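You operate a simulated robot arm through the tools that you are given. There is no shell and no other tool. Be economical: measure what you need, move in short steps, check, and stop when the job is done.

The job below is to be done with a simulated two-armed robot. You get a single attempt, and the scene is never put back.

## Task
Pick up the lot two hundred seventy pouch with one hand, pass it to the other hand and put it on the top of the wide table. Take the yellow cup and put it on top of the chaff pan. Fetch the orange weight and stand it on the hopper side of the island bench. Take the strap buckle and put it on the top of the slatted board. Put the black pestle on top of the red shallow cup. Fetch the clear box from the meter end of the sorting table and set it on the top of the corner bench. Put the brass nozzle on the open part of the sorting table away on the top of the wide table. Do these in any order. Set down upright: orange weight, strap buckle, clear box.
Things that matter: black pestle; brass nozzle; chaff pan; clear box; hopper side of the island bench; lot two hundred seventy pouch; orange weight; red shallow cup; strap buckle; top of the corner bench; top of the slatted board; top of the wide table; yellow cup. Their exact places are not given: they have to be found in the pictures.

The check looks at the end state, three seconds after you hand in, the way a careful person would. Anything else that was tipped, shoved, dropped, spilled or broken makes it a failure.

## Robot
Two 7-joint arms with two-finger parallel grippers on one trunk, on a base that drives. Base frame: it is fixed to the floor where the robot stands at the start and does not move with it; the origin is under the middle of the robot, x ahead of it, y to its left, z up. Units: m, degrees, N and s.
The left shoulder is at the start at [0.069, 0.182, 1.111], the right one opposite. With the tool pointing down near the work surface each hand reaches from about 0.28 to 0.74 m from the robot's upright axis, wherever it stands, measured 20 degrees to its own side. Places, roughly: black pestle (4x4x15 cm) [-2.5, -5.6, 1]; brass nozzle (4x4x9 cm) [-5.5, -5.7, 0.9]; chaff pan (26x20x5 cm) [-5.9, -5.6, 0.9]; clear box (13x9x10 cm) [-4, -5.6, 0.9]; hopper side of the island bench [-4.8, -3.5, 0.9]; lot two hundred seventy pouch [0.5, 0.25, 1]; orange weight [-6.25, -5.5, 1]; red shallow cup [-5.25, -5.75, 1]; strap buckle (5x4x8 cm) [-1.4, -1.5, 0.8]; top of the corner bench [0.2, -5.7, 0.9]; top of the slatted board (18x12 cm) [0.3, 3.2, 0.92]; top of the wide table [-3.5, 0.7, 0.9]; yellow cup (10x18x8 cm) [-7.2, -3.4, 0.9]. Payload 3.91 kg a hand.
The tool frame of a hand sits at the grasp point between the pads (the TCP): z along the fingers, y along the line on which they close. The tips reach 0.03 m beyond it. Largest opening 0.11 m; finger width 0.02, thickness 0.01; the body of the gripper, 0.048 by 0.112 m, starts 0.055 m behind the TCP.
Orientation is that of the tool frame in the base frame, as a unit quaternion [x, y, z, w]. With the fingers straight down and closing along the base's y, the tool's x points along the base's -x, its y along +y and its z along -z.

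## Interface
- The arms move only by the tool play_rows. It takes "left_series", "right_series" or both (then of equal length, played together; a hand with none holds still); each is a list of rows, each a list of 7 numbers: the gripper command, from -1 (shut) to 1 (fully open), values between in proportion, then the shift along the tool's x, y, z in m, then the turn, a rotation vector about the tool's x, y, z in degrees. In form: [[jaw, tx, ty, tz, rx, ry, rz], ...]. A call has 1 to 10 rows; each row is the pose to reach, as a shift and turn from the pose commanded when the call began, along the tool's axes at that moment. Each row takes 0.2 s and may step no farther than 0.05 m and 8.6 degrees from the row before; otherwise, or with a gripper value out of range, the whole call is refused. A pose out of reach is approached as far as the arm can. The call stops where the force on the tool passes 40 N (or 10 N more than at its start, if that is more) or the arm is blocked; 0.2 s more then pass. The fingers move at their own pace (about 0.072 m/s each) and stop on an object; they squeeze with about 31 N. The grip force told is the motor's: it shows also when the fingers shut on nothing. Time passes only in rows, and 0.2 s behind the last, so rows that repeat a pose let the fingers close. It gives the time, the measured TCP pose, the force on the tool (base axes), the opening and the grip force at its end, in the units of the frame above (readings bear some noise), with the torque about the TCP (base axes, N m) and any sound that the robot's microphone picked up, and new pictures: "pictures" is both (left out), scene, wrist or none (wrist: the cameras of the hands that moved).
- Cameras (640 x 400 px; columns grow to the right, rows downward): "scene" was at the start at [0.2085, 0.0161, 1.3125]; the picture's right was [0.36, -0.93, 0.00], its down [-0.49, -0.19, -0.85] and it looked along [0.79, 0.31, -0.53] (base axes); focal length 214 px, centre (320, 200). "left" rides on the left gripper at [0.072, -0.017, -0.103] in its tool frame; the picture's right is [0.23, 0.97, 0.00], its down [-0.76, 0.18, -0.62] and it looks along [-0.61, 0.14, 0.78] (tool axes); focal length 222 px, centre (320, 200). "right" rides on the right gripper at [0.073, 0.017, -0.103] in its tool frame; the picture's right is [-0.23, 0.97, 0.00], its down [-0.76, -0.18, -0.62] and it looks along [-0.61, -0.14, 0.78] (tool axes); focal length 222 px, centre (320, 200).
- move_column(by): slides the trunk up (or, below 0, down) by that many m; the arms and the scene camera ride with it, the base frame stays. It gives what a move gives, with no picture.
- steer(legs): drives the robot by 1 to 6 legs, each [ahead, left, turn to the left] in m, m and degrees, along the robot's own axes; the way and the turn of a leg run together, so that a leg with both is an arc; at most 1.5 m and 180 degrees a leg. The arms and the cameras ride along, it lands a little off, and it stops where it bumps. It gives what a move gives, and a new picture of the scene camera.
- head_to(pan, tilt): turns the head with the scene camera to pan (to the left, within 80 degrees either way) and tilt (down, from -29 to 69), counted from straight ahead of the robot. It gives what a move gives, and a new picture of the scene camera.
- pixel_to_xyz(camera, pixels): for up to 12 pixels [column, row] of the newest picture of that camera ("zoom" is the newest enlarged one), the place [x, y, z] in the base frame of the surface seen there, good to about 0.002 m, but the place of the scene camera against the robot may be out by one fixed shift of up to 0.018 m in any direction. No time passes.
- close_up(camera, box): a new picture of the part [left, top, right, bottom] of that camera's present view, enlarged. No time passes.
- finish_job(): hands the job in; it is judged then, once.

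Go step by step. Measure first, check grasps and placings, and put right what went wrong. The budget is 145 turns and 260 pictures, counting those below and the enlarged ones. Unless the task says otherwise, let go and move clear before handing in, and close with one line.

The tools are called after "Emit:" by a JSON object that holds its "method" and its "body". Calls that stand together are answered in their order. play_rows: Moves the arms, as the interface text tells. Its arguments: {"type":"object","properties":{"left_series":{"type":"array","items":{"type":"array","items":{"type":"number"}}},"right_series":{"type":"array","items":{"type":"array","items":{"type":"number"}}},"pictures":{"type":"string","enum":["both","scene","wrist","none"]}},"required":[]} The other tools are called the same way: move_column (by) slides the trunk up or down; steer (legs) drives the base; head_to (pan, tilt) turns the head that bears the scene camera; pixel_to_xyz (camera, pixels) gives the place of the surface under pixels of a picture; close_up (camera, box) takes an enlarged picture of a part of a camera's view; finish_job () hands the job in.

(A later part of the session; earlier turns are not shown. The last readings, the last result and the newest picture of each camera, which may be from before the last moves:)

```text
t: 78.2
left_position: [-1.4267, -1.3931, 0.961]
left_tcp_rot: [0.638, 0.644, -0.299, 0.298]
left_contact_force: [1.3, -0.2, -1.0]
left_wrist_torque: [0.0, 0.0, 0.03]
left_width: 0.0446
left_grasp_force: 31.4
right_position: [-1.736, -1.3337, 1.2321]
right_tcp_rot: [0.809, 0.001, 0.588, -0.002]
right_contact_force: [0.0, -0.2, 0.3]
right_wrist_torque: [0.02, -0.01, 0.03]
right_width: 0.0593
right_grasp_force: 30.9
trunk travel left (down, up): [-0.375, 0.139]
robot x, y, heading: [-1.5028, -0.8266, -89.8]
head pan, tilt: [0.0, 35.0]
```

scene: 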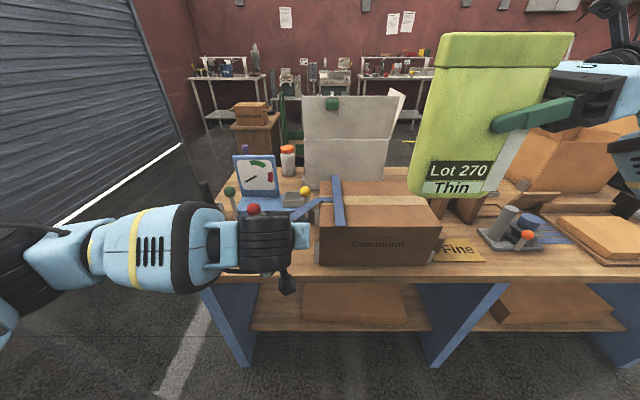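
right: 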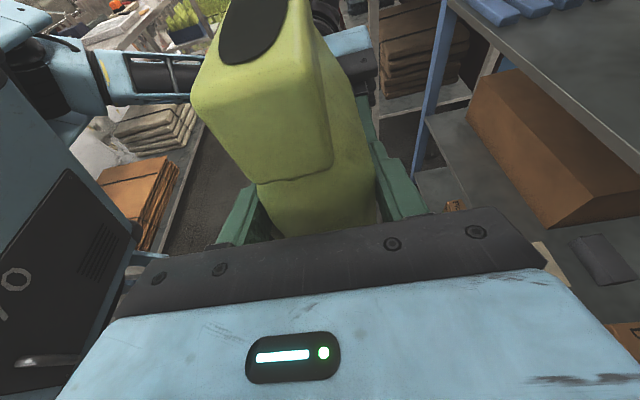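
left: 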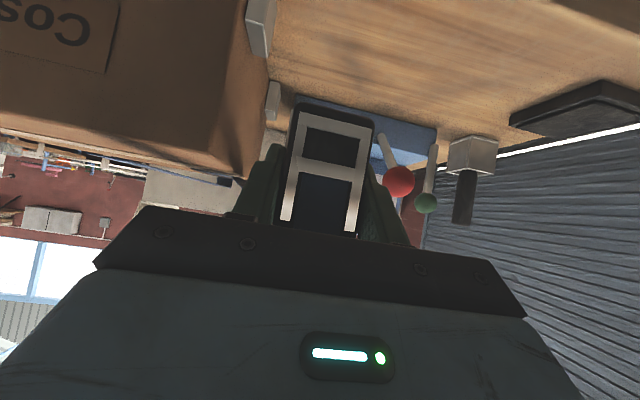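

The buckle is secured (44.6 mm). Now drive to the slatted board near (0.3, 3.2): back off, strafe, face the wall side and slide along the aisle.

Emit:
{"method": "steer", "body": {"legs": [[-0.35, 0, 0], [0, 1.0, 0], [0, 0, 90], [0, 1.5, 0], [0, 1.2, 0]]}}

```text
t: 116.3
left_position: [0.1141, 2.281, 0.9593]
left_tcp_rot: [0.003, 0.906, -0.004, 0.423]
left_contact_force: [-0.7, 0.0, -1.3]
left_wrist_torque: [0.04, 0.02, 0.0]
left_width: 0.0443
left_grasp_force: 31.0
right_position: [0.048, 1.9727, 1.2326]
right_tcp_rot: [0.577, 0.567, 0.419, -0.412]
right_contact_force: [0.1, 0.4, 0.0]
right_wrist_torque: [-0.06, 0.0, -0.02]
right_width: 0.0591
right_grasp_force: 30.8
trunk travel left (down, up): [-0.375, 0.139]
robot x, y, heading: [-0.4498, 2.2191, -1.1]
head pan, tilt: [0.0, 35.0]
```

scene: 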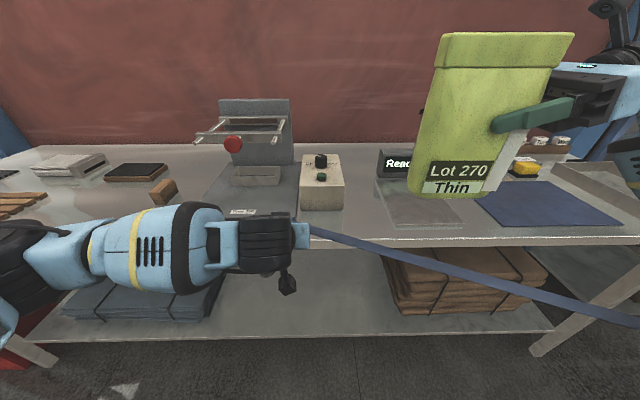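

A blue strap now runs from the held buckle off to the right (310,230)→(640,320). I need to see whether it is pulling on something.

Emit:
{"method": "head_to", "body": {"pan": -75, "tilt": 30}}

Emit:
{"method": "close_up", "body": {"camera": "left", "box": [0, 0, 640, 400]}}

```text
t: 117.7
left_position: [0.1143, 2.282, 0.9599]
left_tcp_rot: [0.004, 0.906, -0.005, 0.423]
left_contact_force: [0.5, 0.2, -1.0]
left_wrist_torque: [0.02, -0.01, -0.02]
left_width: 0.0445
left_grasp_force: 31.3
right_position: [0.0485, 1.9725, 1.2326]
right_tcp_rot: [0.577, 0.567, 0.419, -0.412]
right_contact_force: [-0.7, -0.6, -0.6]
right_wrist_torque: [0.0, 0.01, 0.01]
right_width: 0.0589
right_grasp_force: 30.6
trunk travel left (down, up): [-0.375, 0.139]
robot x, y, heading: [-0.4552, 2.2171, -1.1]
head pan, tilt: [-75.0, 30.0]
```

scene: 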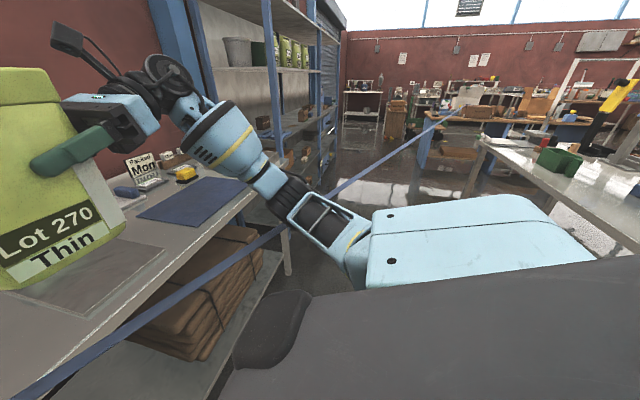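

```text
1.00 times, centred on (320, 200) of left (not enlarged: the box is as wide or as high as the picture)
```

zoom: 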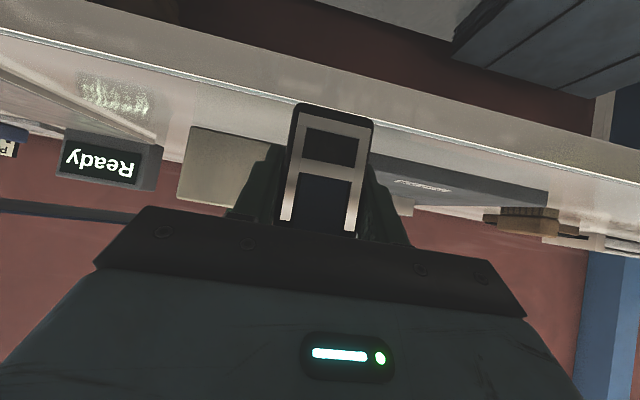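

The strap is drawn as a straight band back to the packing bench, with no force felt. Zoom on the bench to see that the box still stands.

Emit:
{"method": "close_up", "body": {"camera": "scene", "box": [400, 70, 600, 180]}}

Emit:
{"method": "head_to", "body": {"pan": 45, "tilt": 35}}

```text
3.20 times, centred on (500, 125) of scene
```

zoom: 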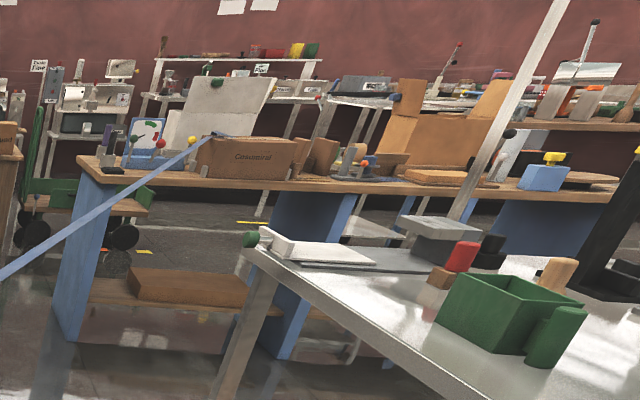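

```text
t: 119.7
left_position: [0.1147, 2.2811, 0.9599]
left_tcp_rot: [0.004, 0.906, -0.005, 0.422]
left_contact_force: [0.9, 1.3, 0.1]
left_wrist_torque: [0.0, 0.0, -0.02]
left_width: 0.0446
left_grasp_force: 30.7
right_position: [0.0499, 1.9735, 1.2333]
right_tcp_rot: [0.577, 0.567, 0.419, -0.413]
right_contact_force: [-0.7, 0.0, -0.6]
right_wrist_torque: [-0.02, 0.03, -0.02]
right_width: 0.0591
right_grasp_force: 30.8
trunk travel left (down, up): [-0.375, 0.139]
robot x, y, heading: [-0.4538, 2.2171, -0.8]
head pan, tilt: [45.0, 35.0]
```

scene: 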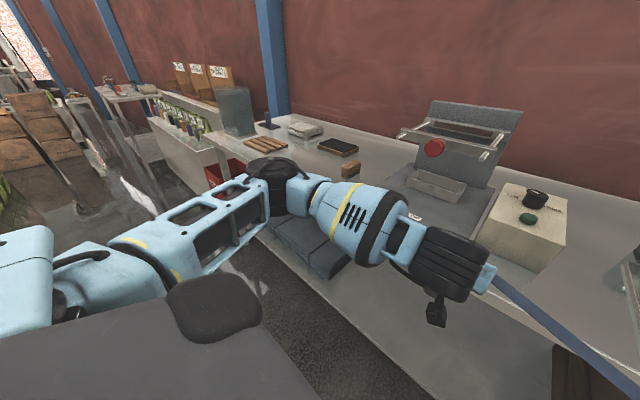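

The box still stands. The slatted wooden board is at (265,145); measure it.

Emit:
{"method": "pixel_to_xyz", "body": {"camera": "scene", "pixels": [[265, 145], [245, 142], [285, 148], [270, 152], [262, 138], [338, 147], [348, 168], [225, 165], [200, 150], [300, 130], [250, 155]]}}

Emit:
{"method": "close_up", "body": {"camera": "scene", "box": [200, 90, 380, 200]}}

```text
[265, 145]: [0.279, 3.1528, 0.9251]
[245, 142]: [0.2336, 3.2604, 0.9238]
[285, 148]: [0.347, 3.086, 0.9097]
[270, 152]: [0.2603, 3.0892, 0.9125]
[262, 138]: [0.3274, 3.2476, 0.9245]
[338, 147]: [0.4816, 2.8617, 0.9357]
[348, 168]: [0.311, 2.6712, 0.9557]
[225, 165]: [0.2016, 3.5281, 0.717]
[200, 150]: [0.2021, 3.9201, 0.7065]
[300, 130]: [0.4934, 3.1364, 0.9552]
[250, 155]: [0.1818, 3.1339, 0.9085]
```

```text
3.56 times, centred on (290, 145) of scene
```

zoom: 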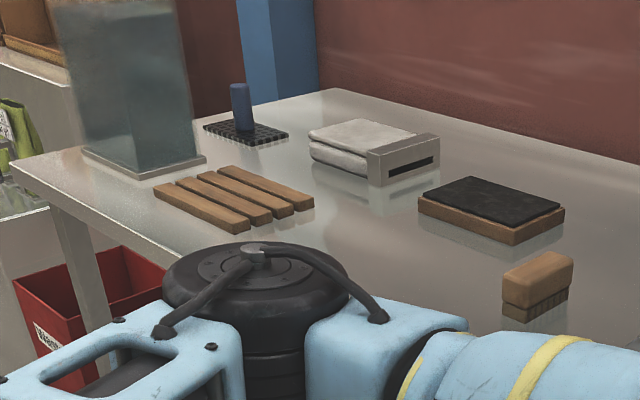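

Board centre is about (0.285, 3.18), slat tops near z 0.915. Raise the buckle, strafe along and come closer.

Emit:
{"method": "play_rows", "body": {"left_series": [[-1, -0.031, 0, -0.026, 0, 0, 0], [-1, -0.062, 0, -0.052, 0, 0, 0], [-1, -0.092, 0, -0.077, 0, 0, 0], [-1, -0.092, 0, -0.077, 0, 0, 0]], "pictures": "none"}}

Emit:
{"method": "steer", "body": {"legs": [[0, 0.89, 0.8], [0.08, 0, 0]]}}

Emit:
{"method": "head_to", "body": {"pan": 10, "tilt": 42}}

```text
t: 120.7
left_position: [0.1151, 2.2814, 1.0799]
left_tcp_rot: [0.004, 0.906, -0.005, 0.423]
left_contact_force: [-0.5, -0.5, -0.6]
left_wrist_torque: [0.01, -0.04, -0.02]
left_width: 0.0446
left_grasp_force: 31.0
right_position: [0.05, 1.9735, 1.2344]
right_tcp_rot: [0.577, 0.568, 0.418, -0.412]
right_contact_force: [-0.3, -1.0, 0.2]
right_wrist_torque: [0.01, 0.05, 0.01]
right_width: 0.0591
right_grasp_force: 30.6
trunk travel left (down, up): [-0.375, 0.139]
robot x, y, heading: [-0.4555, 2.2193, -1.1]
head pan, tilt: [45.0, 35.0]
```

```text
t: 129.6
left_position: [0.2035, 3.1763, 1.0794]
left_tcp_rot: [-0.002, 0.906, -0.002, 0.423]
left_contact_force: [0.1, 0.7, -1.0]
left_wrist_torque: [0.01, 0.02, -0.02]
left_width: 0.0444
left_grasp_force: 31.2
right_position: [0.1411, 2.8685, 1.233]
right_tcp_rot: [0.573, 0.571, 0.416, -0.416]
right_contact_force: [-0.7, 0.1, 0.9]
right_wrist_torque: [-0.02, 0.0, 0.03]
right_width: 0.0592
right_grasp_force: 30.6
trunk travel left (down, up): [-0.375, 0.139]
robot x, y, heading: [-0.3668, 3.1069, -0.1]
head pan, tilt: [45.0, 35.0]
```

scene: 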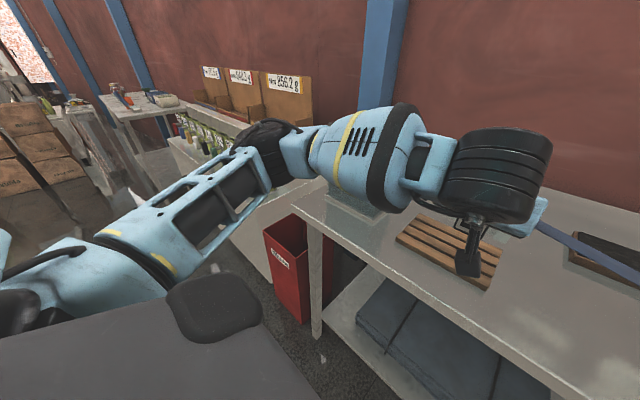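

```text
t: 130.6
left_position: [0.2018, 3.1777, 1.0799]
left_tcp_rot: [-0.002, 0.906, -0.002, 0.423]
left_contact_force: [-0.5, -0.2, -0.5]
left_wrist_torque: [-0.01, -0.02, -0.01]
left_width: 0.0443
left_grasp_force: 31.2
right_position: [0.1414, 2.8675, 1.2326]
right_tcp_rot: [0.574, 0.571, 0.416, -0.415]
right_contact_force: [-0.1, 1.0, -0.2]
right_wrist_torque: [-0.03, 0.01, -0.04]
right_width: 0.0593
right_grasp_force: 30.7
trunk travel left (down, up): [-0.375, 0.139]
robot x, y, heading: [-0.3616, 3.1051, -0.4]
head pan, tilt: [10.0, 42.0]
```

scene: 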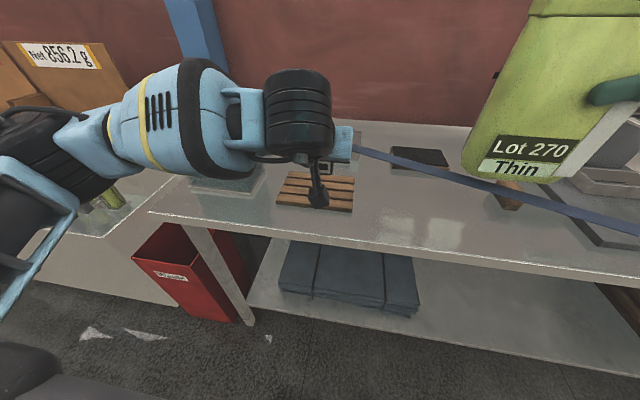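

The board is right below the hand. Measure its corners with both cameras.

Emit:
{"method": "pixel_to_xyz", "body": {"camera": "scene", "pixels": [[280, 203], [348, 209], [295, 175], [352, 180], [300, 193], [345, 195], [330, 208]]}}

Emit:
{"method": "play_rows", "body": {"left_series": [[-1, 0, 0, 0, 0, 0, 0]], "pictures": "wrist"}}

```text
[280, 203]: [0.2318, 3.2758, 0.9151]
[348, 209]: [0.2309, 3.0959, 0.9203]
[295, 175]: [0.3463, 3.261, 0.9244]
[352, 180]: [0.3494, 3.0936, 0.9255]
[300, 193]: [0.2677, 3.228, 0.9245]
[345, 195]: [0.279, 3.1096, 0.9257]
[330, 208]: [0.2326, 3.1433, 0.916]
```

```text
t: 131.0
left_position: [0.2028, 3.1773, 1.0797]
left_tcp_rot: [-0.002, 0.906, -0.002, 0.423]
left_contact_force: [0.8, 0.6, -0.7]
left_wrist_torque: [0.01, -0.02, 0.02]
left_width: 0.0446
left_grasp_force: 31.3
right_position: [0.1403, 2.8678, 1.2343]
right_tcp_rot: [0.574, 0.57, 0.417, -0.415]
right_contact_force: [0.0, -0.1, -0.5]
right_wrist_torque: [0.01, -0.01, -0.03]
right_width: 0.0589
right_grasp_force: 31.4
trunk travel left (down, up): [-0.375, 0.139]
robot x, y, heading: [-0.3668, 3.1043, -0.5]
head pan, tilt: [10.0, 42.0]
```

left: 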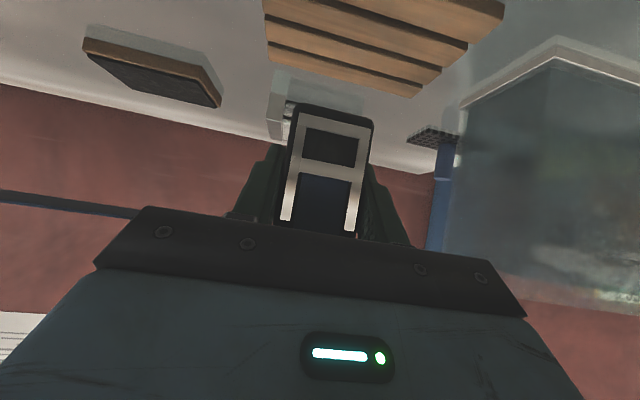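

Emit:
{"method": "pixel_to_xyz", "body": {"camera": "left", "pixels": [[270, 60], [420, 92], [268, 45], [340, 50], [440, 70], [470, 45], [380, 40], [350, 20], [330, 75], [270, 10]]}}

```text
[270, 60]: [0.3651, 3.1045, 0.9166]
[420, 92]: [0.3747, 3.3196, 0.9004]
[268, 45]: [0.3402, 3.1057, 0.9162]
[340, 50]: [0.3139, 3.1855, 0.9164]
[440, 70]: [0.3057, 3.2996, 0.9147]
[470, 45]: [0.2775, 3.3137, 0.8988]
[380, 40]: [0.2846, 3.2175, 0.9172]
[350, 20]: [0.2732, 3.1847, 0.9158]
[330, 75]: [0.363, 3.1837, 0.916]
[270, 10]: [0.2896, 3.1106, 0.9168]
```

True slat top z≈0.9165 and board centre ≈(0.305, 3.195). Move over it, lower to TCP z≈0.961, then check before releasing.

Emit:
{"method": "play_rows", "body": {"left_series": [[-1, -0.032, 0.0065, 0.038, 0, 0, 0], [-1, -0.0637, 0.013, 0.0758, 0, 0, 0], [-1, -0.0337, 0.013, 0.101, 0, 0, 0], [-1, -0.0037, 0.013, 0.1262, 0, 0, 0], [-1, 0.018, 0.013, 0.1443, 0, 0, 0], [-1, 0.0265, 0.013, 0.1514, 0, 0, 0], [-1, 0.0265, 0.013, 0.1514, 0, 0, 0]], "pictures": "both"}}

```text
refused: row 1 steps farther than a row can; nothing moved
```

Emit:
{"method": "play_rows", "body": {"left_series": [[-1, -0.0215, 0.0045, 0.0255, 0, 0, 0], [-1, -0.043, 0.009, 0.051, 0, 0, 0], [-1, -0.0637, 0.013, 0.0758, 0, 0, 0], [-1, -0.0337, 0.013, 0.101, 0, 0, 0], [-1, -0.0037, 0.013, 0.1262, 0, 0, 0], [-1, 0.018, 0.013, 0.1443, 0, 0, 0], [-1, 0.0265, 0.013, 0.1514, 0, 0, 0], [-1, 0.0265, 0.013, 0.1514, 0, 0, 0]], "pictures": "both"}}

```text
t: 132.8
left_position: [0.3031, 3.1885, 0.9629]
left_tcp_rot: [-0.002, 0.906, -0.002, 0.423]
left_contact_force: [-0.6, 1.1, -0.7]
left_wrist_torque: [0.0, 0.01, -0.04]
left_width: 0.0444
left_grasp_force: 30.9
right_position: [0.1408, 2.8675, 1.233]
right_tcp_rot: [0.574, 0.57, 0.416, -0.415]
right_contact_force: [0.3, -0.3, -0.3]
right_wrist_torque: [-0.01, 0.0, -0.06]
right_width: 0.0589
right_grasp_force: 31.5
trunk travel left (down, up): [-0.375, 0.139]
robot x, y, heading: [-0.3655, 3.1036, -0.2]
head pan, tilt: [10.0, 42.0]
```

scene: 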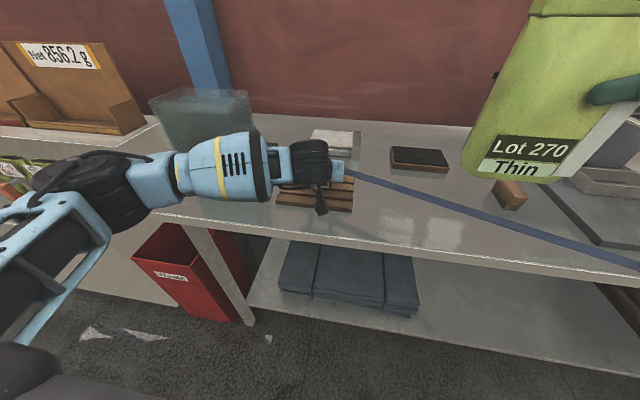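
left: 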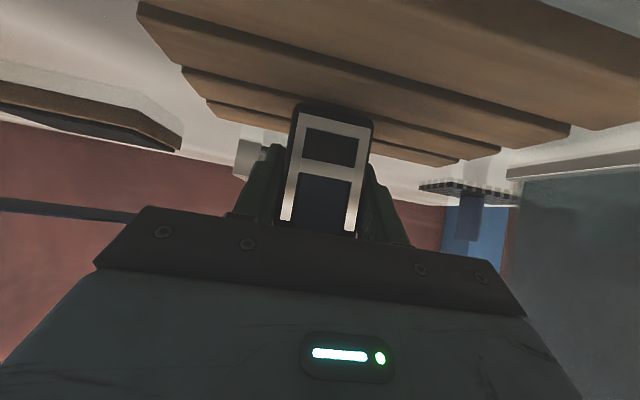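

No contact yet at z 0.963. Lower in 2 mm steps until the force shows touch-down.

Emit:
{"method": "play_rows", "body": {"left_series": [[-1, 0.0015, 0, 0.0013, 0, 0, 0], [-1, 0.003, 0, 0.0026, 0, 0, 0], [-1, 0.003, 0, 0.0026, 0, 0, 0]], "pictures": "none"}}

```text
t: 133.6
left_position: [0.3009, 3.189, 0.9598]
left_tcp_rot: [-0.001, 0.906, -0.004, 0.422]
left_contact_force: [-0.1, 0.3, 0.3]
left_wrist_torque: [0.02, -0.03, -0.05]
left_width: 0.0444
left_grasp_force: 31.1
right_position: [0.1412, 2.8679, 1.2334]
right_tcp_rot: [0.574, 0.571, 0.416, -0.415]
right_contact_force: [-0.2, -0.6, -0.3]
right_wrist_torque: [0.0, 0.0, -0.01]
right_width: 0.0592
right_grasp_force: 30.5
trunk travel left (down, up): [-0.375, 0.139]
robot x, y, heading: [-0.3625, 3.1063, -0.4]
head pan, tilt: [10.0, 42.0]
```

Emit:
{"method": "play_rows", "body": {"left_series": [[-1, 0.0008, 0, 0.0007, 0, 0, 0], [-1, 0.0016, 0, 0.0013, 0, 0, 0], [-1, 0.0024, 0, 0.002, 0, 0, 0], [-1, 0.0024, 0, 0.002, 0, 0, 0]], "pictures": "none"}}

```text
t: 134.6
left_position: [0.301, 3.1894, 0.9585]
left_tcp_rot: [-0.002, 0.905, -0.003, 0.426]
left_contact_force: [3.2, 0.6, 18.4]
left_wrist_torque: [0.34, -0.03, -0.03]
left_width: 0.0448
left_grasp_force: 31.2
right_position: [0.1398, 2.8674, 1.2327]
right_tcp_rot: [0.573, 0.571, 0.416, -0.415]
right_contact_force: [-0.2, 0.5, -1.0]
right_wrist_torque: [-0.03, -0.02, -0.04]
right_width: 0.0591
right_grasp_force: 31.0
trunk travel left (down, up): [-0.375, 0.139]
robot x, y, heading: [-0.3666, 3.1065, -0.3]
head pan, tilt: [10.0, 42.0]
```

Contact is felt (18 N). Open the fingers and withdraw back along the finger axis.

Emit:
{"method": "play_rows", "body": {"left_series": [[-0.1, 0, 0, 0, 0, 0, 0], [0.3, 0, 0, 0, 0, 0, 0], [0.3, 0, 0, 0, 0, 0, 0], [0.3, 0, 0, -0.03, 0, 0, 0], [0.3, 0, 0, -0.075, 0, 0, 0], [0.3, 0, 0, -0.12, 0, 0, 0], [0.3, 0, 0, -0.16, 0, 0, 0]], "pictures": "both"}}

```text
t: 136.2
left_position: [0.1782, 3.1892, 1.0598]
left_tcp_rot: [-0.002, 0.906, -0.002, 0.422]
left_contact_force: [0.4, 0.0, -0.6]
left_wrist_torque: [-0.01, 0.04, 0.01]
left_width: 0.0714
left_grasp_force: 0.0
right_position: [0.1408, 2.8667, 1.2335]
right_tcp_rot: [0.574, 0.57, 0.416, -0.415]
right_contact_force: [-0.5, 0.3, -0.1]
right_wrist_torque: [0.03, 0.0, -0.02]
right_width: 0.059
right_grasp_force: 31.1
trunk travel left (down, up): [-0.375, 0.139]
robot x, y, heading: [-0.3644, 3.1084, -0.5]
head pan, tilt: [10.0, 42.0]
```

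scene: 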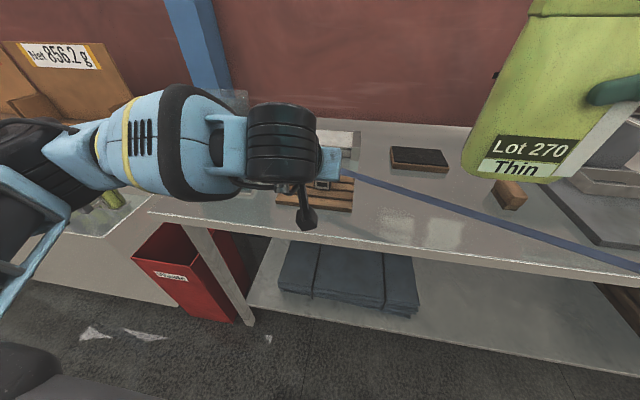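
left: 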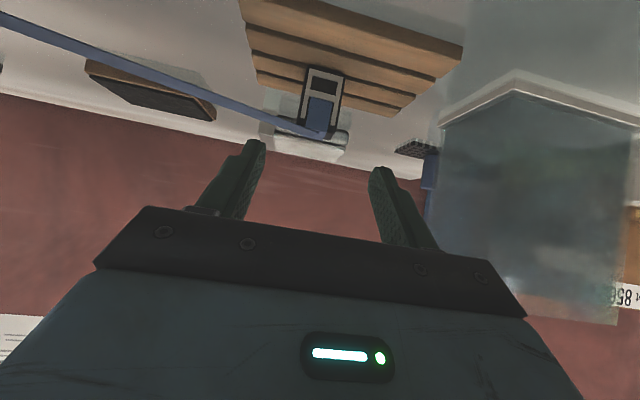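

The buckle stands upright on the board. Now take the pouch toward the wide table: back off, slide down the aisle to the cross-aisle at y≈-0.45 and turn around.

Emit:
{"method": "steer", "body": {"legs": [[-0.17, 0, 0], [0, -1.5, 0], [0, -1.5, 0], [0, -0.55, 0], [0, 0, 150]]}}

Emit:
{"method": "head_to", "body": {"pan": 30, "tilt": 22}}

```text
t: 174.6
left_position: [-1.0901, -0.2485, 1.0589]
left_tcp_rot: [0.873, -0.243, -0.406, -0.116]
left_contact_force: [1.1, -1.2, -0.7]
left_wrist_torque: [0.0, 0.02, 0.0]
left_width: 0.0714
left_grasp_force: 0.1
right_position: [-0.8896, 0.0065, 1.2332]
right_tcp_rot: [-0.395, 0.706, -0.288, -0.513]
right_contact_force: [-0.3, 0.2, -0.7]
right_wrist_torque: [-0.02, 0.01, 0.0]
right_width: 0.0595
right_grasp_force: 31.1
trunk travel left (down, up): [-0.375, 0.139]
robot x, y, heading: [-0.5809, -0.4615, 148.3]
head pan, tilt: [10.0, 42.0]
```

scene: 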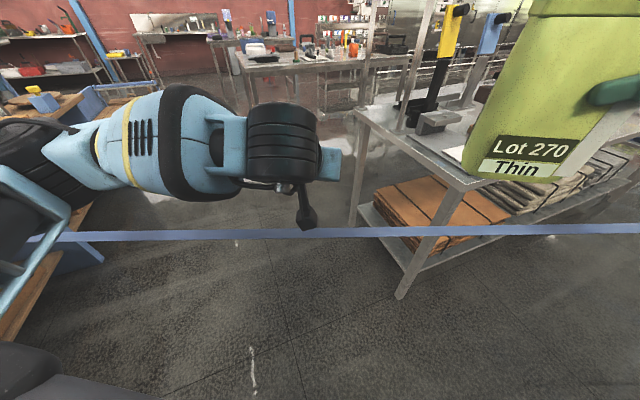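

```text
t: 175.4
left_position: [-1.0886, -0.2492, 1.059]
left_tcp_rot: [0.873, -0.243, -0.406, -0.116]
left_contact_force: [-0.2, 0.1, 0.3]
left_wrist_torque: [0.04, 0.04, -0.01]
left_width: 0.0715
left_grasp_force: 0.0
right_position: [-0.8896, 0.0066, 1.2328]
right_tcp_rot: [-0.395, 0.706, -0.288, -0.512]
right_contact_force: [0.6, -0.3, -0.7]
right_wrist_torque: [0.04, -0.01, -0.03]
right_width: 0.0592
right_grasp_force: 31.2
trunk travel left (down, up): [-0.375, 0.139]
robot x, y, heading: [-0.5842, -0.4578, 148.2]
head pan, tilt: [30.0, 22.0]
```

scene: 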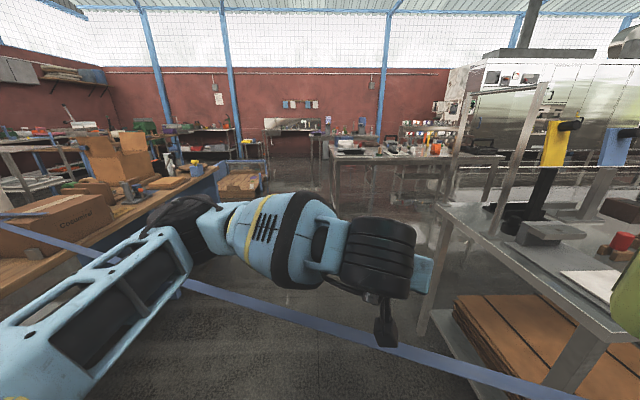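

The view ahead shows another table at (415,155). Measure it and the corner of the near table.

Emit:
{"method": "pixel_to_xyz", "body": {"camera": "scene", "pixels": [[400, 157], [340, 160], [490, 158], [435, 148], [370, 150], [440, 207], [620, 330], [470, 160], [295, 125], [240, 175], [225, 165], [330, 230]]}}

Emit:
{"method": "close_up", "body": {"camera": "scene", "box": [300, 100, 520, 230]}}

```text
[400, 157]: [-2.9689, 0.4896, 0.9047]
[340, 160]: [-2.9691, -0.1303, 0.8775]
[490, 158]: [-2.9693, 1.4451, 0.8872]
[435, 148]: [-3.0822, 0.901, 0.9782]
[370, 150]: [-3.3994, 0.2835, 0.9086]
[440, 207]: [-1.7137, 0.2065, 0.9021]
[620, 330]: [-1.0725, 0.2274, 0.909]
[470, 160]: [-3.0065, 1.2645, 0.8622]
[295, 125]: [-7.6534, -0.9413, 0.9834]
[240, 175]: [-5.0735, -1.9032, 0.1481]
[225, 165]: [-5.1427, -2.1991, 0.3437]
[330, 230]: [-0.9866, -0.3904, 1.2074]
```

```text
2.91 times, centred on (410, 165) of scene
```

zoom: 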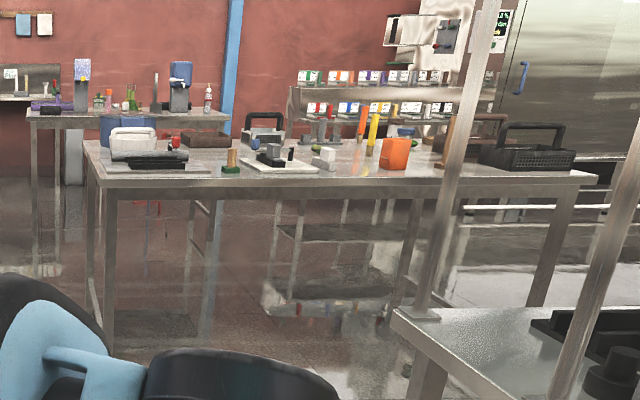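

That is the wide table (x≈-2.97 to -4, y≈-0.13 to 1.45), rather cluttered. Drive west along the cross-aisle for a closer look.

Emit:
{"method": "steer", "body": {"legs": [[0, 0, 31.8], [1.5, 0, 0]]}}

Emit:
{"method": "head_to", "body": {"pan": -25, "tilt": 22}}

```text
t: 184.4
left_position: [-2.6288, -0.5549, 1.0578]
left_tcp_rot: [0.906, 0.006, -0.423, 0.0]
left_contact_force: [-0.6, -0.5, -0.2]
left_wrist_torque: [-0.01, -0.01, 0.0]
left_width: 0.0713
left_grasp_force: 0.1
right_position: [-2.593, -0.2327, 1.2332]
right_tcp_rot: [0.573, -0.57, 0.418, 0.414]
right_contact_force: [0.4, -0.4, -0.2]
right_wrist_torque: [0.01, 0.0, 0.01]
right_width: 0.0592
right_grasp_force: 31.1
trunk travel left (down, up): [-0.375, 0.139]
robot x, y, heading: [-2.0871, -0.4666, -179.7]
head pan, tilt: [30.0, 22.0]
```

scene: 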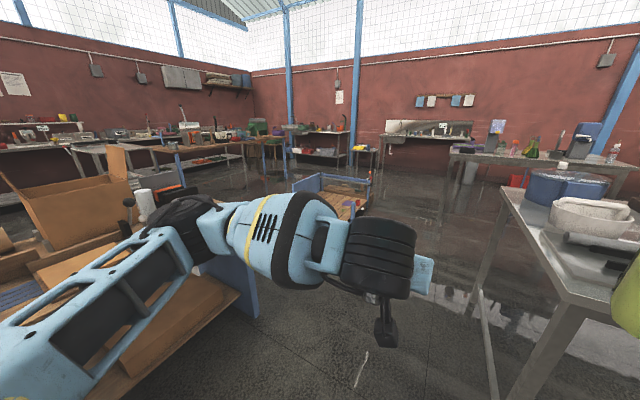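

```text
t: 185.7
left_position: [-2.6281, -0.5542, 1.0581]
left_tcp_rot: [0.906, 0.006, -0.422, 0.0]
left_contact_force: [1.1, 0.3, -0.1]
left_wrist_torque: [-0.02, 0.03, 0.0]
left_width: 0.0716
left_grasp_force: 0.1
right_position: [-2.5925, -0.2331, 1.2331]
right_tcp_rot: [0.573, -0.571, 0.417, 0.414]
right_contact_force: [-0.1, -0.9, -0.1]
right_wrist_torque: [0.0, 0.02, 0.01]
right_width: 0.059
right_grasp_force: 30.9
trunk travel left (down, up): [-0.375, 0.139]
robot x, y, heading: [-2.0827, -0.4666, -179.7]
head pan, tilt: [-25.0, 22.0]
```

scene: 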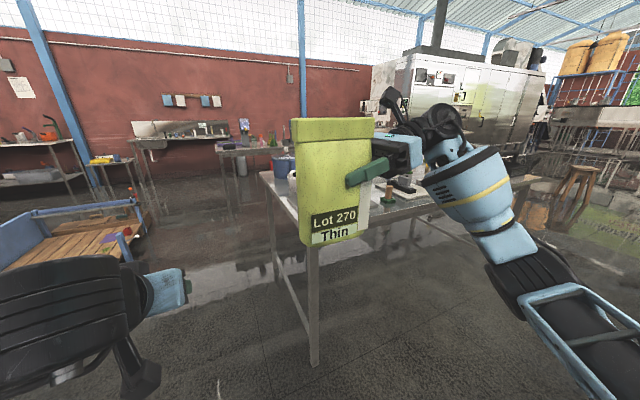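

I'll move a little ahead and slide right along the table's east side to find a clear spot.

Emit:
{"method": "steer", "body": {"legs": [[0.22, 0, 0], [0, -1.1, 0]]}}

Emit:
{"method": "head_to", "body": {"pan": 5, "tilt": 35}}

```text
t: 196.9
left_position: [-2.8478, 0.5436, 1.0586]
left_tcp_rot: [0.906, 0.003, -0.423, -0.002]
left_contact_force: [0.0, -0.3, -0.4]
left_wrist_torque: [-0.01, -0.01, 0.0]
left_width: 0.0715
left_grasp_force: 0.1
right_position: [-2.8104, 0.865, 1.2337]
right_tcp_rot: [0.573, -0.572, 0.417, 0.414]
right_contact_force: [-0.6, 0.5, -0.8]
right_wrist_torque: [0.02, 0.01, -0.01]
right_width: 0.0589
right_grasp_force: 30.9
trunk travel left (down, up): [-0.375, 0.139]
robot x, y, heading: [-2.3093, 0.6274, 179.8]
head pan, tilt: [-25.0, 22.0]
```

scene: 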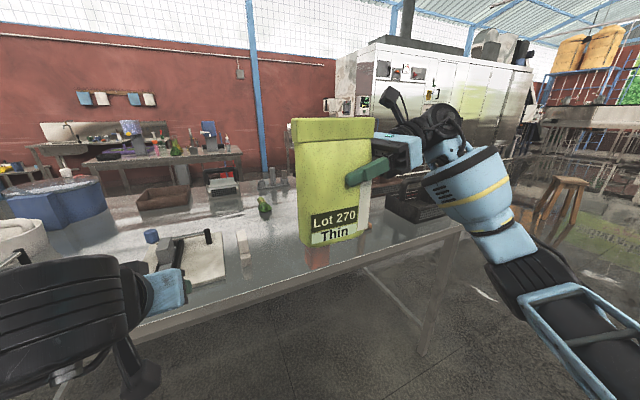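

```text
t: 197.8
left_position: [-2.8471, 0.5432, 1.0585]
left_tcp_rot: [0.906, 0.003, -0.423, -0.002]
left_contact_force: [0.5, -0.5, -0.4]
left_wrist_torque: [0.02, 0.0, 0.01]
left_width: 0.0717
left_grasp_force: 0.2
right_position: [-2.8106, 0.8654, 1.2337]
right_tcp_rot: [-0.571, 0.572, -0.416, -0.415]
right_contact_force: [-0.5, -0.5, -0.4]
right_wrist_torque: [0.02, 0.02, 0.01]
right_width: 0.0593
right_grasp_force: 31.5
trunk travel left (down, up): [-0.375, 0.139]
robot x, y, heading: [-2.302, 0.6346, 179.9]
head pan, tilt: [5.0, 35.0]
```

scene: 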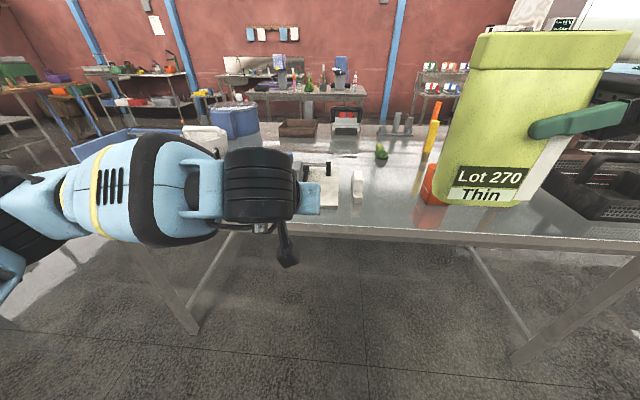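

There is an open patch around pixel (395,200) between the white block and the orange cup. Measure it.

Emit:
{"method": "pixel_to_xyz", "body": {"camera": "scene", "pixels": [[395, 215], [395, 185], [360, 205], [357, 190], [364, 195], [425, 185], [423, 195], [381, 160], [400, 225], [330, 200], [430, 215], [520, 220]]}}

Emit:
{"method": "close_up", "body": {"camera": "scene", "box": [280, 110, 560, 260]}}

```text
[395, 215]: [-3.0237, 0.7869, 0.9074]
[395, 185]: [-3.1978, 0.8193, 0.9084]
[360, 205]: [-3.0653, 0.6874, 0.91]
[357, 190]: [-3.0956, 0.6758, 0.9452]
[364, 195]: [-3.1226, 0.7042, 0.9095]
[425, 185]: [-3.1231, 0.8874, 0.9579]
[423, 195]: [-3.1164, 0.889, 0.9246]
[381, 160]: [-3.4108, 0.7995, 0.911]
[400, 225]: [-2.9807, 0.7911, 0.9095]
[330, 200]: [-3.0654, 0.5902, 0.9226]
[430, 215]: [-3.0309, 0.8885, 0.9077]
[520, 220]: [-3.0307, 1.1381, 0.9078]
```

```text
2.29 times, centred on (420, 185) of scene
```

zoom: 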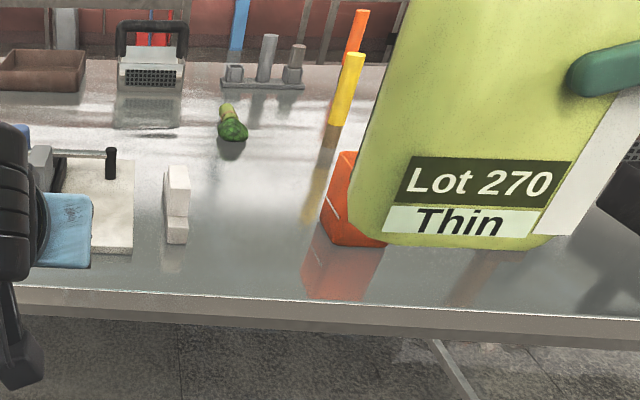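

The free patch is y≈0.72-0.87 near the edge (orange cup starts at x<-3.11). Raise the left hand and roll 0.15 m closer.

Emit:
{"method": "play_rows", "body": {"left_series": [[0.3, -0.026, 0, -0.021, 0, 0, 0], [0.3, -0.051, 0, -0.043, 0, 0, 0], [0.3, -0.077, 0, -0.064, 0, 0, 0]], "pictures": "none"}}

Emit:
{"method": "steer", "body": {"legs": [[0.15, 0, 0]]}}

Emit:
{"method": "play_rows", "body": {"right_series": [[-1, -0.03, 0, -0.0, 0, 0, 0]], "pictures": "wrist"}}

```text
t: 198.6
left_position: [-2.8485, 0.5411, 1.1597]
left_tcp_rot: [0.906, 0.003, -0.423, -0.002]
left_contact_force: [-0.5, 0.7, 0.2]
left_wrist_torque: [0.02, 0.02, 0.0]
left_width: 0.0715
left_grasp_force: 0.1
right_position: [-2.8107, 0.8649, 1.2335]
right_tcp_rot: [-0.572, 0.572, -0.417, -0.415]
right_contact_force: [-0.2, -0.2, -1.4]
right_wrist_torque: [0.02, 0.02, 0.0]
right_width: 0.0588
right_grasp_force: 30.6
trunk travel left (down, up): [-0.375, 0.139]
robot x, y, heading: [-2.305, 0.6287, 180.0]
head pan, tilt: [5.0, 35.0]
```

```text
t: 200.0
left_position: [-2.9982, 0.5418, 1.1589]
left_tcp_rot: [0.906, 0.004, -0.423, -0.001]
left_contact_force: [0.2, 0.0, 0.1]
left_wrist_torque: [0.0, -0.04, 0.01]
left_width: 0.0717
left_grasp_force: 0.1
right_position: [-2.9606, 0.8637, 1.2333]
right_tcp_rot: [0.573, -0.572, 0.417, 0.414]
right_contact_force: [0.2, 0.5, -0.9]
right_wrist_torque: [-0.02, -0.04, 0.02]
right_width: 0.0591
right_grasp_force: 30.7
trunk travel left (down, up): [-0.375, 0.139]
robot x, y, heading: [-2.4527, 0.628, 179.8]
head pan, tilt: [5.0, 35.0]
```

scene: 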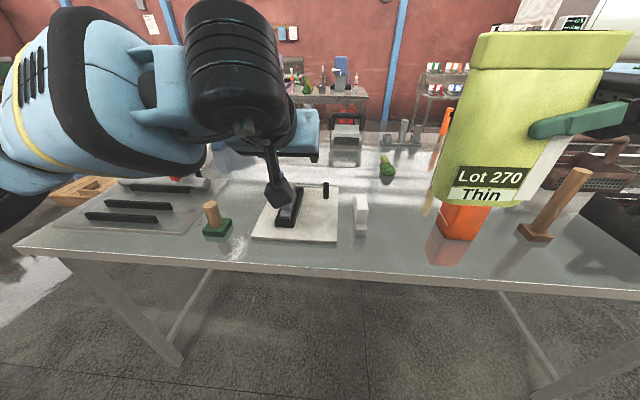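

```text
t: 200.4
left_position: [-2.9967, 0.5428, 1.1593]
left_tcp_rot: [0.906, 0.003, -0.424, -0.002]
left_contact_force: [0.0, 0.8, 0.4]
left_wrist_torque: [0.0, 0.0, 0.0]
left_width: 0.0716
left_grasp_force: 0.0
right_position: [-2.9589, 0.8748, 1.2049]
right_tcp_rot: [-0.571, 0.573, -0.415, -0.416]
right_contact_force: [-0.3, 0.1, -0.7]
right_wrist_torque: [0.02, -0.02, 0.02]
right_width: 0.059
right_grasp_force: 31.7
trunk travel left (down, up): [-0.375, 0.139]
robot x, y, heading: [-2.4547, 0.6314, 179.7]
head pan, tilt: [5.0, 35.0]
```

right: 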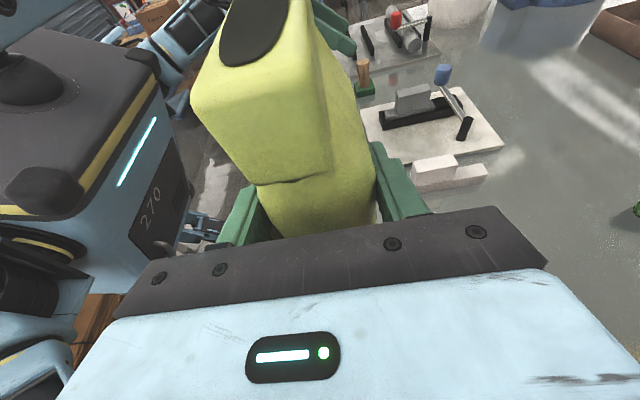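

Use both cameras to fix the free patch: white block, table surface, orange cup and edge.

Emit:
{"method": "pixel_to_xyz", "body": {"camera": "right", "pixels": [[450, 185], [485, 172], [415, 180], [500, 145], [520, 210], [440, 200]]}}

Emit:
{"method": "pixel_to_xyz", "body": {"camera": "scene", "pixels": [[360, 225], [360, 205], [366, 230], [432, 225], [440, 205], [480, 235], [400, 262], [400, 255], [400, 220], [335, 240], [520, 235], [545, 215]]}}

```text
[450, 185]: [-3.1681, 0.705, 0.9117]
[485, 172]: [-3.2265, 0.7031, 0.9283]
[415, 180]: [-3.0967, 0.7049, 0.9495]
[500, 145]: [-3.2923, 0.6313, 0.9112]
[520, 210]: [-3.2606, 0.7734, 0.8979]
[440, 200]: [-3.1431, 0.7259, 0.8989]
```

```text
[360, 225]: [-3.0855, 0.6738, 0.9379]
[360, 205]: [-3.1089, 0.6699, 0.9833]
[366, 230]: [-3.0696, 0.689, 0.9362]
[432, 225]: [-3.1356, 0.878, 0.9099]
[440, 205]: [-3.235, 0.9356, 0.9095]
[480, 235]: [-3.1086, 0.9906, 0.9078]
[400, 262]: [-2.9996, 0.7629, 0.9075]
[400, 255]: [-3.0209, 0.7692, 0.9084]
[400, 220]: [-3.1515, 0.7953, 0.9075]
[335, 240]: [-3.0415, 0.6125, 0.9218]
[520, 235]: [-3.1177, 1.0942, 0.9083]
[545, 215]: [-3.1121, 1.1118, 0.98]
```

The scene shift is about (+0.01, +0.016, -0.0095) in base axes. Place the pouch centre at (-3.03, 0.795): move over, then down to 15 mm above the table.

Emit:
{"method": "play_rows", "body": {"right_series": [[-1, 0.009, 0.036, 0.027, 0, 0, 0], [-1, 0.0173, 0.071, 0.0533, 0, 0, 0], [-1, -0.0236, 0.071, 0.0666, 0, 0, 0], [-1, -0.0645, 0.071, 0.08, 0, 0, 0], [-1, -0.1054, 0.071, 0.0932, 0, 0, 0], [-1, -0.1463, 0.071, 0.1064, 0, 0, 0], [-1, -0.1463, 0.071, 0.1064, 0, 0, 0]], "pictures": "both"}}

```text
t: 202.0
left_position: [-2.9961, 0.5417, 1.1581]
left_tcp_rot: [0.906, 0.004, -0.423, -0.001]
left_contact_force: [-0.5, -0.2, -0.3]
left_wrist_torque: [-0.01, -0.02, 0.01]
left_width: 0.0712
left_grasp_force: 0.0
right_position: [-3.0293, 0.8202, 1.0302]
right_tcp_rot: [-0.572, 0.573, -0.414, -0.415]
right_contact_force: [0.2, 0.0, -0.4]
right_wrist_torque: [0.01, -0.01, 0.0]
right_width: 0.059
right_grasp_force: 30.5
trunk travel left (down, up): [-0.375, 0.139]
robot x, y, heading: [-2.4535, 0.6289, 179.9]
head pan, tilt: [5.0, 35.0]
```

scene: 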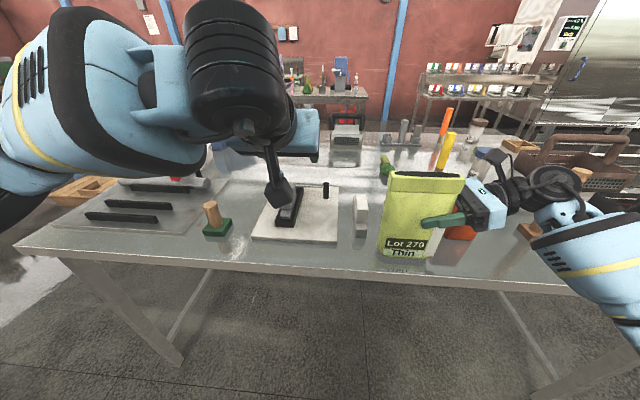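
right: 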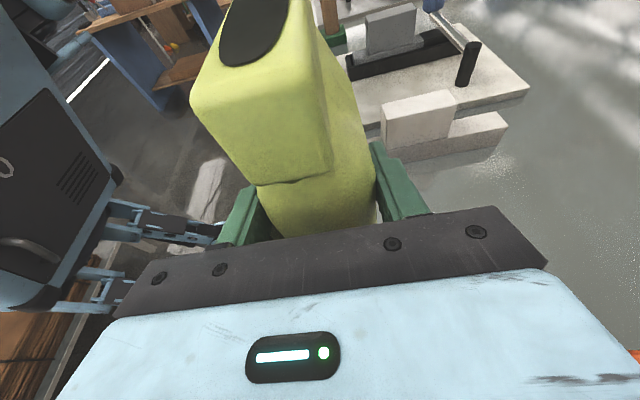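

Positioned well. Lower gently until contact.

Emit:
{"method": "play_rows", "body": {"right_series": [[-1, -0.005, 0, 0.0015, 0, 0, 0], [-1, -0.009, 0, 0.003, 0, 0, 0], [-1, -0.0115, 0, 0.0038, 0, 0, 0], [-1, -0.0135, 0, 0.0044, 0, 0, 0], [-1, -0.0145, 0, 0.0047, 0, 0, 0], [-1, -0.0145, 0, 0.0047, 0, 0, 0]], "pictures": "none"}}

```text
t: 203.4
left_position: [-2.996, 0.5431, 1.1592]
left_tcp_rot: [0.906, 0.004, -0.423, -0.001]
left_contact_force: [-0.2, 0.3, 0.5]
left_wrist_torque: [0.0, 0.01, 0.02]
left_width: 0.0712
left_grasp_force: 0.0
right_position: [-3.0297, 0.8185, 1.0191]
right_tcp_rot: [-0.572, 0.572, -0.414, -0.416]
right_contact_force: [-1.7, 2.4, 9.4]
right_wrist_torque: [-0.36, 0.05, -0.06]
right_width: 0.059
right_grasp_force: 30.2
trunk travel left (down, up): [-0.375, 0.139]
robot x, y, heading: [-2.4579, 0.6274, 179.9]
head pan, tilt: [5.0, 35.0]
```

Touch-down (9 N). Release and withdraw along the finger axis to the right.

Emit:
{"method": "play_rows", "body": {"right_series": [[-0.3, 0, 0, 0, 0, 0, 0], [0.4, 0, 0, 0, 0, 0, 0], [0.5, 0, 0, 0, 0, 0, 0], [0.5, 0, 0, -0.03, 0, 0, 0], [0.5, 0, 0, -0.07, 0, 0, 0], [0.5, 0, 0, -0.11, 0, 0, 0], [0.5, 0.03, 0, -0.14, 0, 0, 0], [0.5, 0.07, 0, -0.15, 0, 0, 0], [0.5, 0.11, 0, -0.16, 0, 0, 0]], "pictures": "scene"}}

```text
t: 205.4
left_position: [-2.9958, 0.5397, 1.1585]
left_tcp_rot: [0.906, 0.004, -0.424, -0.002]
left_contact_force: [0.4, 0.1, 0.2]
left_wrist_torque: [-0.02, -0.01, 0.0]
left_width: 0.0718
left_grasp_force: 0.1
right_position: [-3.0302, 0.9361, 1.1711]
right_tcp_rot: [-0.572, 0.573, -0.415, -0.415]
right_contact_force: [-0.6, -0.6, 0.3]
right_wrist_torque: [-0.02, 0.01, 0.01]
right_width: 0.0824
right_grasp_force: 0.2
trunk travel left (down, up): [-0.375, 0.139]
robot x, y, heading: [-2.4556, 0.6284, 179.6]
head pan, tilt: [5.0, 35.0]
```

scene: 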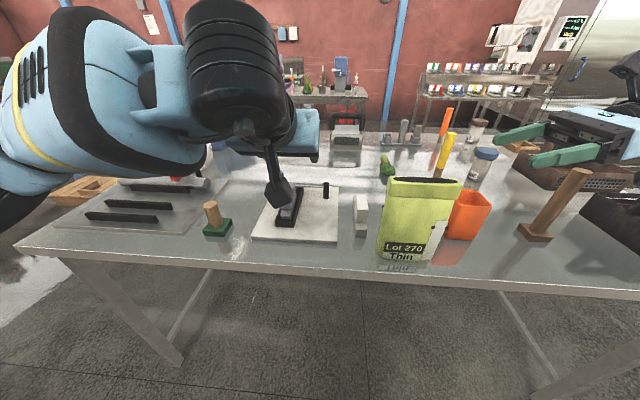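

The pouch stands freely. Back off, return both hands to pointing down, and move to the cross-aisle.

Emit:
{"method": "steer", "body": {"legs": [[-0.25, 0, 0]]}}

Emit:
{"method": "play_rows", "body": {"left_series": [[1, 0, 0, 0, 0, 8.3, 0], [1, 0, 0, 0, 0, 16.6, 0], [1, 0, 0, 0, 0, 25, 0], [1, 0, 0, 0, 0, 33.3, 0], [1, 0, 0, 0, 0, 41.6, 0], [1, 0, 0, 0, 0, 50, 0], [1, 0, 0, 0, 0, 50, 0], [1, 0, 0, 0, 0, 50, 0]], "right_series": [[1, 0, 0, 0, 4.45, -3.35, -5.92], [1, 0, 0, 0, 8.9, -6.7, -11.84], [1, 0, 0, 0, 13.3, -10.1, -17.8], [1, 0, 0, 0, 17.8, -13.4, -23.7], [1, 0, 0, 0, 22.2, -16.8, -29.6], [1, 0, 0, 0, 26.7, -20.1, -35.5], [1, 0, 0, 0, 31.1, -23.5, -41.4], [1, 0, 0, 0, 35.6, -26.8, -47.4]], "pictures": "none"}}

Emit:
{"method": "play_rows", "body": {"right_series": [[1, 0, 0, 0, 4.45, -3.35, -5.92], [1, 0, 0, 0, 8.9, -6.7, -11.84], [1, 0, 0, 0, 13.3, -10.1, -17.8], [1, 0, 0, 0, 17.8, -13.4, -23.7], [1, 0, 0, 0, 22.2, -16.8, -29.6], [1, 0, 0, 0, 26.7, -20.1, -35.5], [1, 0, 0, 0, 31.1, -23.5, -41.4]], "pictures": "none"}}

Emit:
{"method": "steer", "body": {"legs": [[0, 1.15, 0], [1.3, 0, 0]]}}

Emit:
{"method": "head_to", "body": {"pan": 45, "tilt": 15}}

```text
t: 207.2
left_position: [-2.7484, 0.5424, 1.1599]
left_tcp_rot: [0.906, 0.003, -0.423, -0.002]
left_contact_force: [-0.2, 0.9, 0.8]
left_wrist_torque: [-0.01, 0.02, -0.02]
left_width: 0.0712
left_grasp_force: 0.1
right_position: [-2.7818, 0.9368, 1.1713]
right_tcp_rot: [0.573, -0.572, 0.415, 0.415]
right_contact_force: [0.6, -0.7, 1.0]
right_wrist_torque: [-0.01, 0.01, -0.04]
right_width: 0.0826
right_grasp_force: 0.1
trunk travel left (down, up): [-0.375, 0.139]
robot x, y, heading: [-2.2075, 0.6308, 180.0]
head pan, tilt: [5.0, 35.0]
```

scene: 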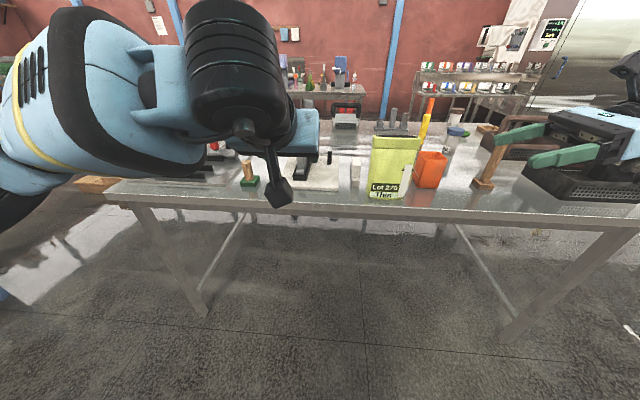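

```text
t: 209.0
left_position: [-2.7487, 0.5407, 1.1596]
left_tcp_rot: [1.0, 0.002, 0.0, -0.004]
left_contact_force: [0.0, -0.5, 0.6]
left_wrist_torque: [-0.01, 0.01, 0.03]
left_width: 0.11
left_grasp_force: 0.0
right_position: [-2.7818, 0.9366, 1.1705]
right_tcp_rot: [0.921, -0.228, 0.229, 0.218]
right_contact_force: [0.7, 0.5, 0.2]
right_wrist_torque: [0.0, -0.01, 0.03]
right_width: 0.1101
right_grasp_force: 0.0
trunk travel left (down, up): [-0.375, 0.139]
robot x, y, heading: [-2.2061, 0.6314, 179.9]
head pan, tilt: [5.0, 35.0]
```

```text
t: 210.6
left_position: [-2.7478, 0.5423, 1.1583]
left_tcp_rot: [1.0, 0.002, 0.0, -0.003]
left_contact_force: [0.0, 0.2, -0.7]
left_wrist_torque: [0.0, 0.01, -0.02]
left_width: 0.1098
left_grasp_force: 0.0
right_position: [-2.7826, 0.9369, 1.1706]
right_tcp_rot: [0.991, 0.136, 0.004, -0.014]
right_contact_force: [-0.2, 0.6, -0.2]
right_wrist_torque: [0.02, 0.01, -0.06]
right_width: 0.11
right_grasp_force: 0.1
trunk travel left (down, up): [-0.375, 0.139]
robot x, y, heading: [-2.2017, 0.6303, 179.8]
head pan, tilt: [5.0, 35.0]
```

```text
t: 227.0
left_position: [-4.0526, -0.6063, 1.1588]
left_tcp_rot: [1.0, 0.006, 0.0, -0.003]
left_contact_force: [-0.1, 0.6, 0.2]
left_wrist_torque: [0.0, 0.02, 0.0]
left_width: 0.11
left_grasp_force: 0.0
right_position: [-4.0887, -0.2119, 1.1701]
right_tcp_rot: [0.99, 0.14, 0.006, -0.014]
right_contact_force: [-0.4, -0.1, 0.9]
right_wrist_torque: [-0.02, 0.01, 0.03]
right_width: 0.1102
right_grasp_force: 0.2
trunk travel left (down, up): [-0.375, 0.139]
robot x, y, heading: [-3.5086, -0.515, -179.7]
head pan, tilt: [5.0, 35.0]
```

scene: 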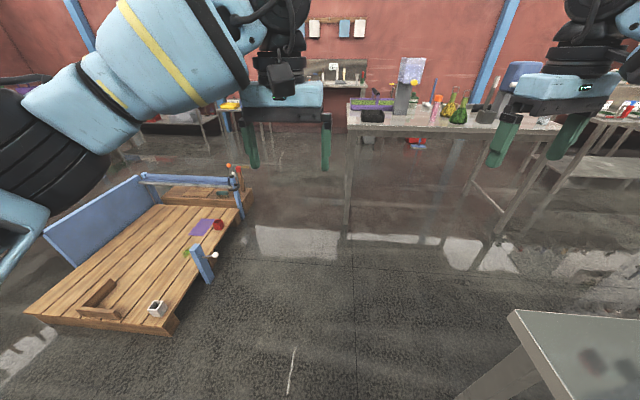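

```text
t: 228.1
left_position: [-4.0523, -0.6066, 1.1598]
left_tcp_rot: [1.0, 0.007, 0.0, -0.003]
left_contact_force: [0.0, 0.9, -1.1]
left_wrist_torque: [-0.01, -0.01, -0.03]
left_width: 0.1098
left_grasp_force: 0.1
right_position: [-4.0892, -0.2109, 1.1709]
right_tcp_rot: [0.99, 0.14, 0.004, -0.013]
right_contact_force: [1.1, 0.1, 0.2]
right_wrist_torque: [0.0, -0.02, 0.01]
right_width: 0.1101
right_grasp_force: 0.0
trunk travel left (down, up): [-0.375, 0.139]
robot x, y, heading: [-3.5106, -0.5158, -179.6]
head pan, tilt: [45.0, 15.0]
```

scene: 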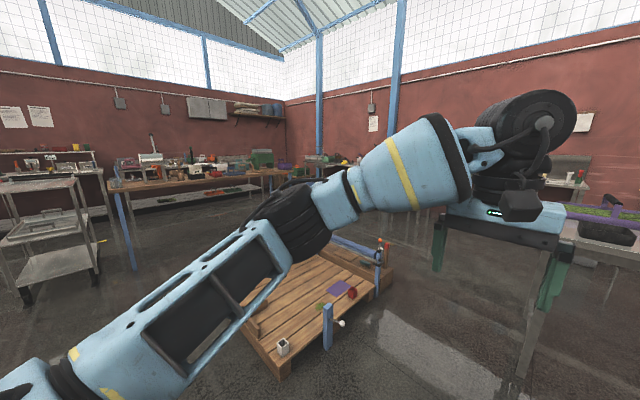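

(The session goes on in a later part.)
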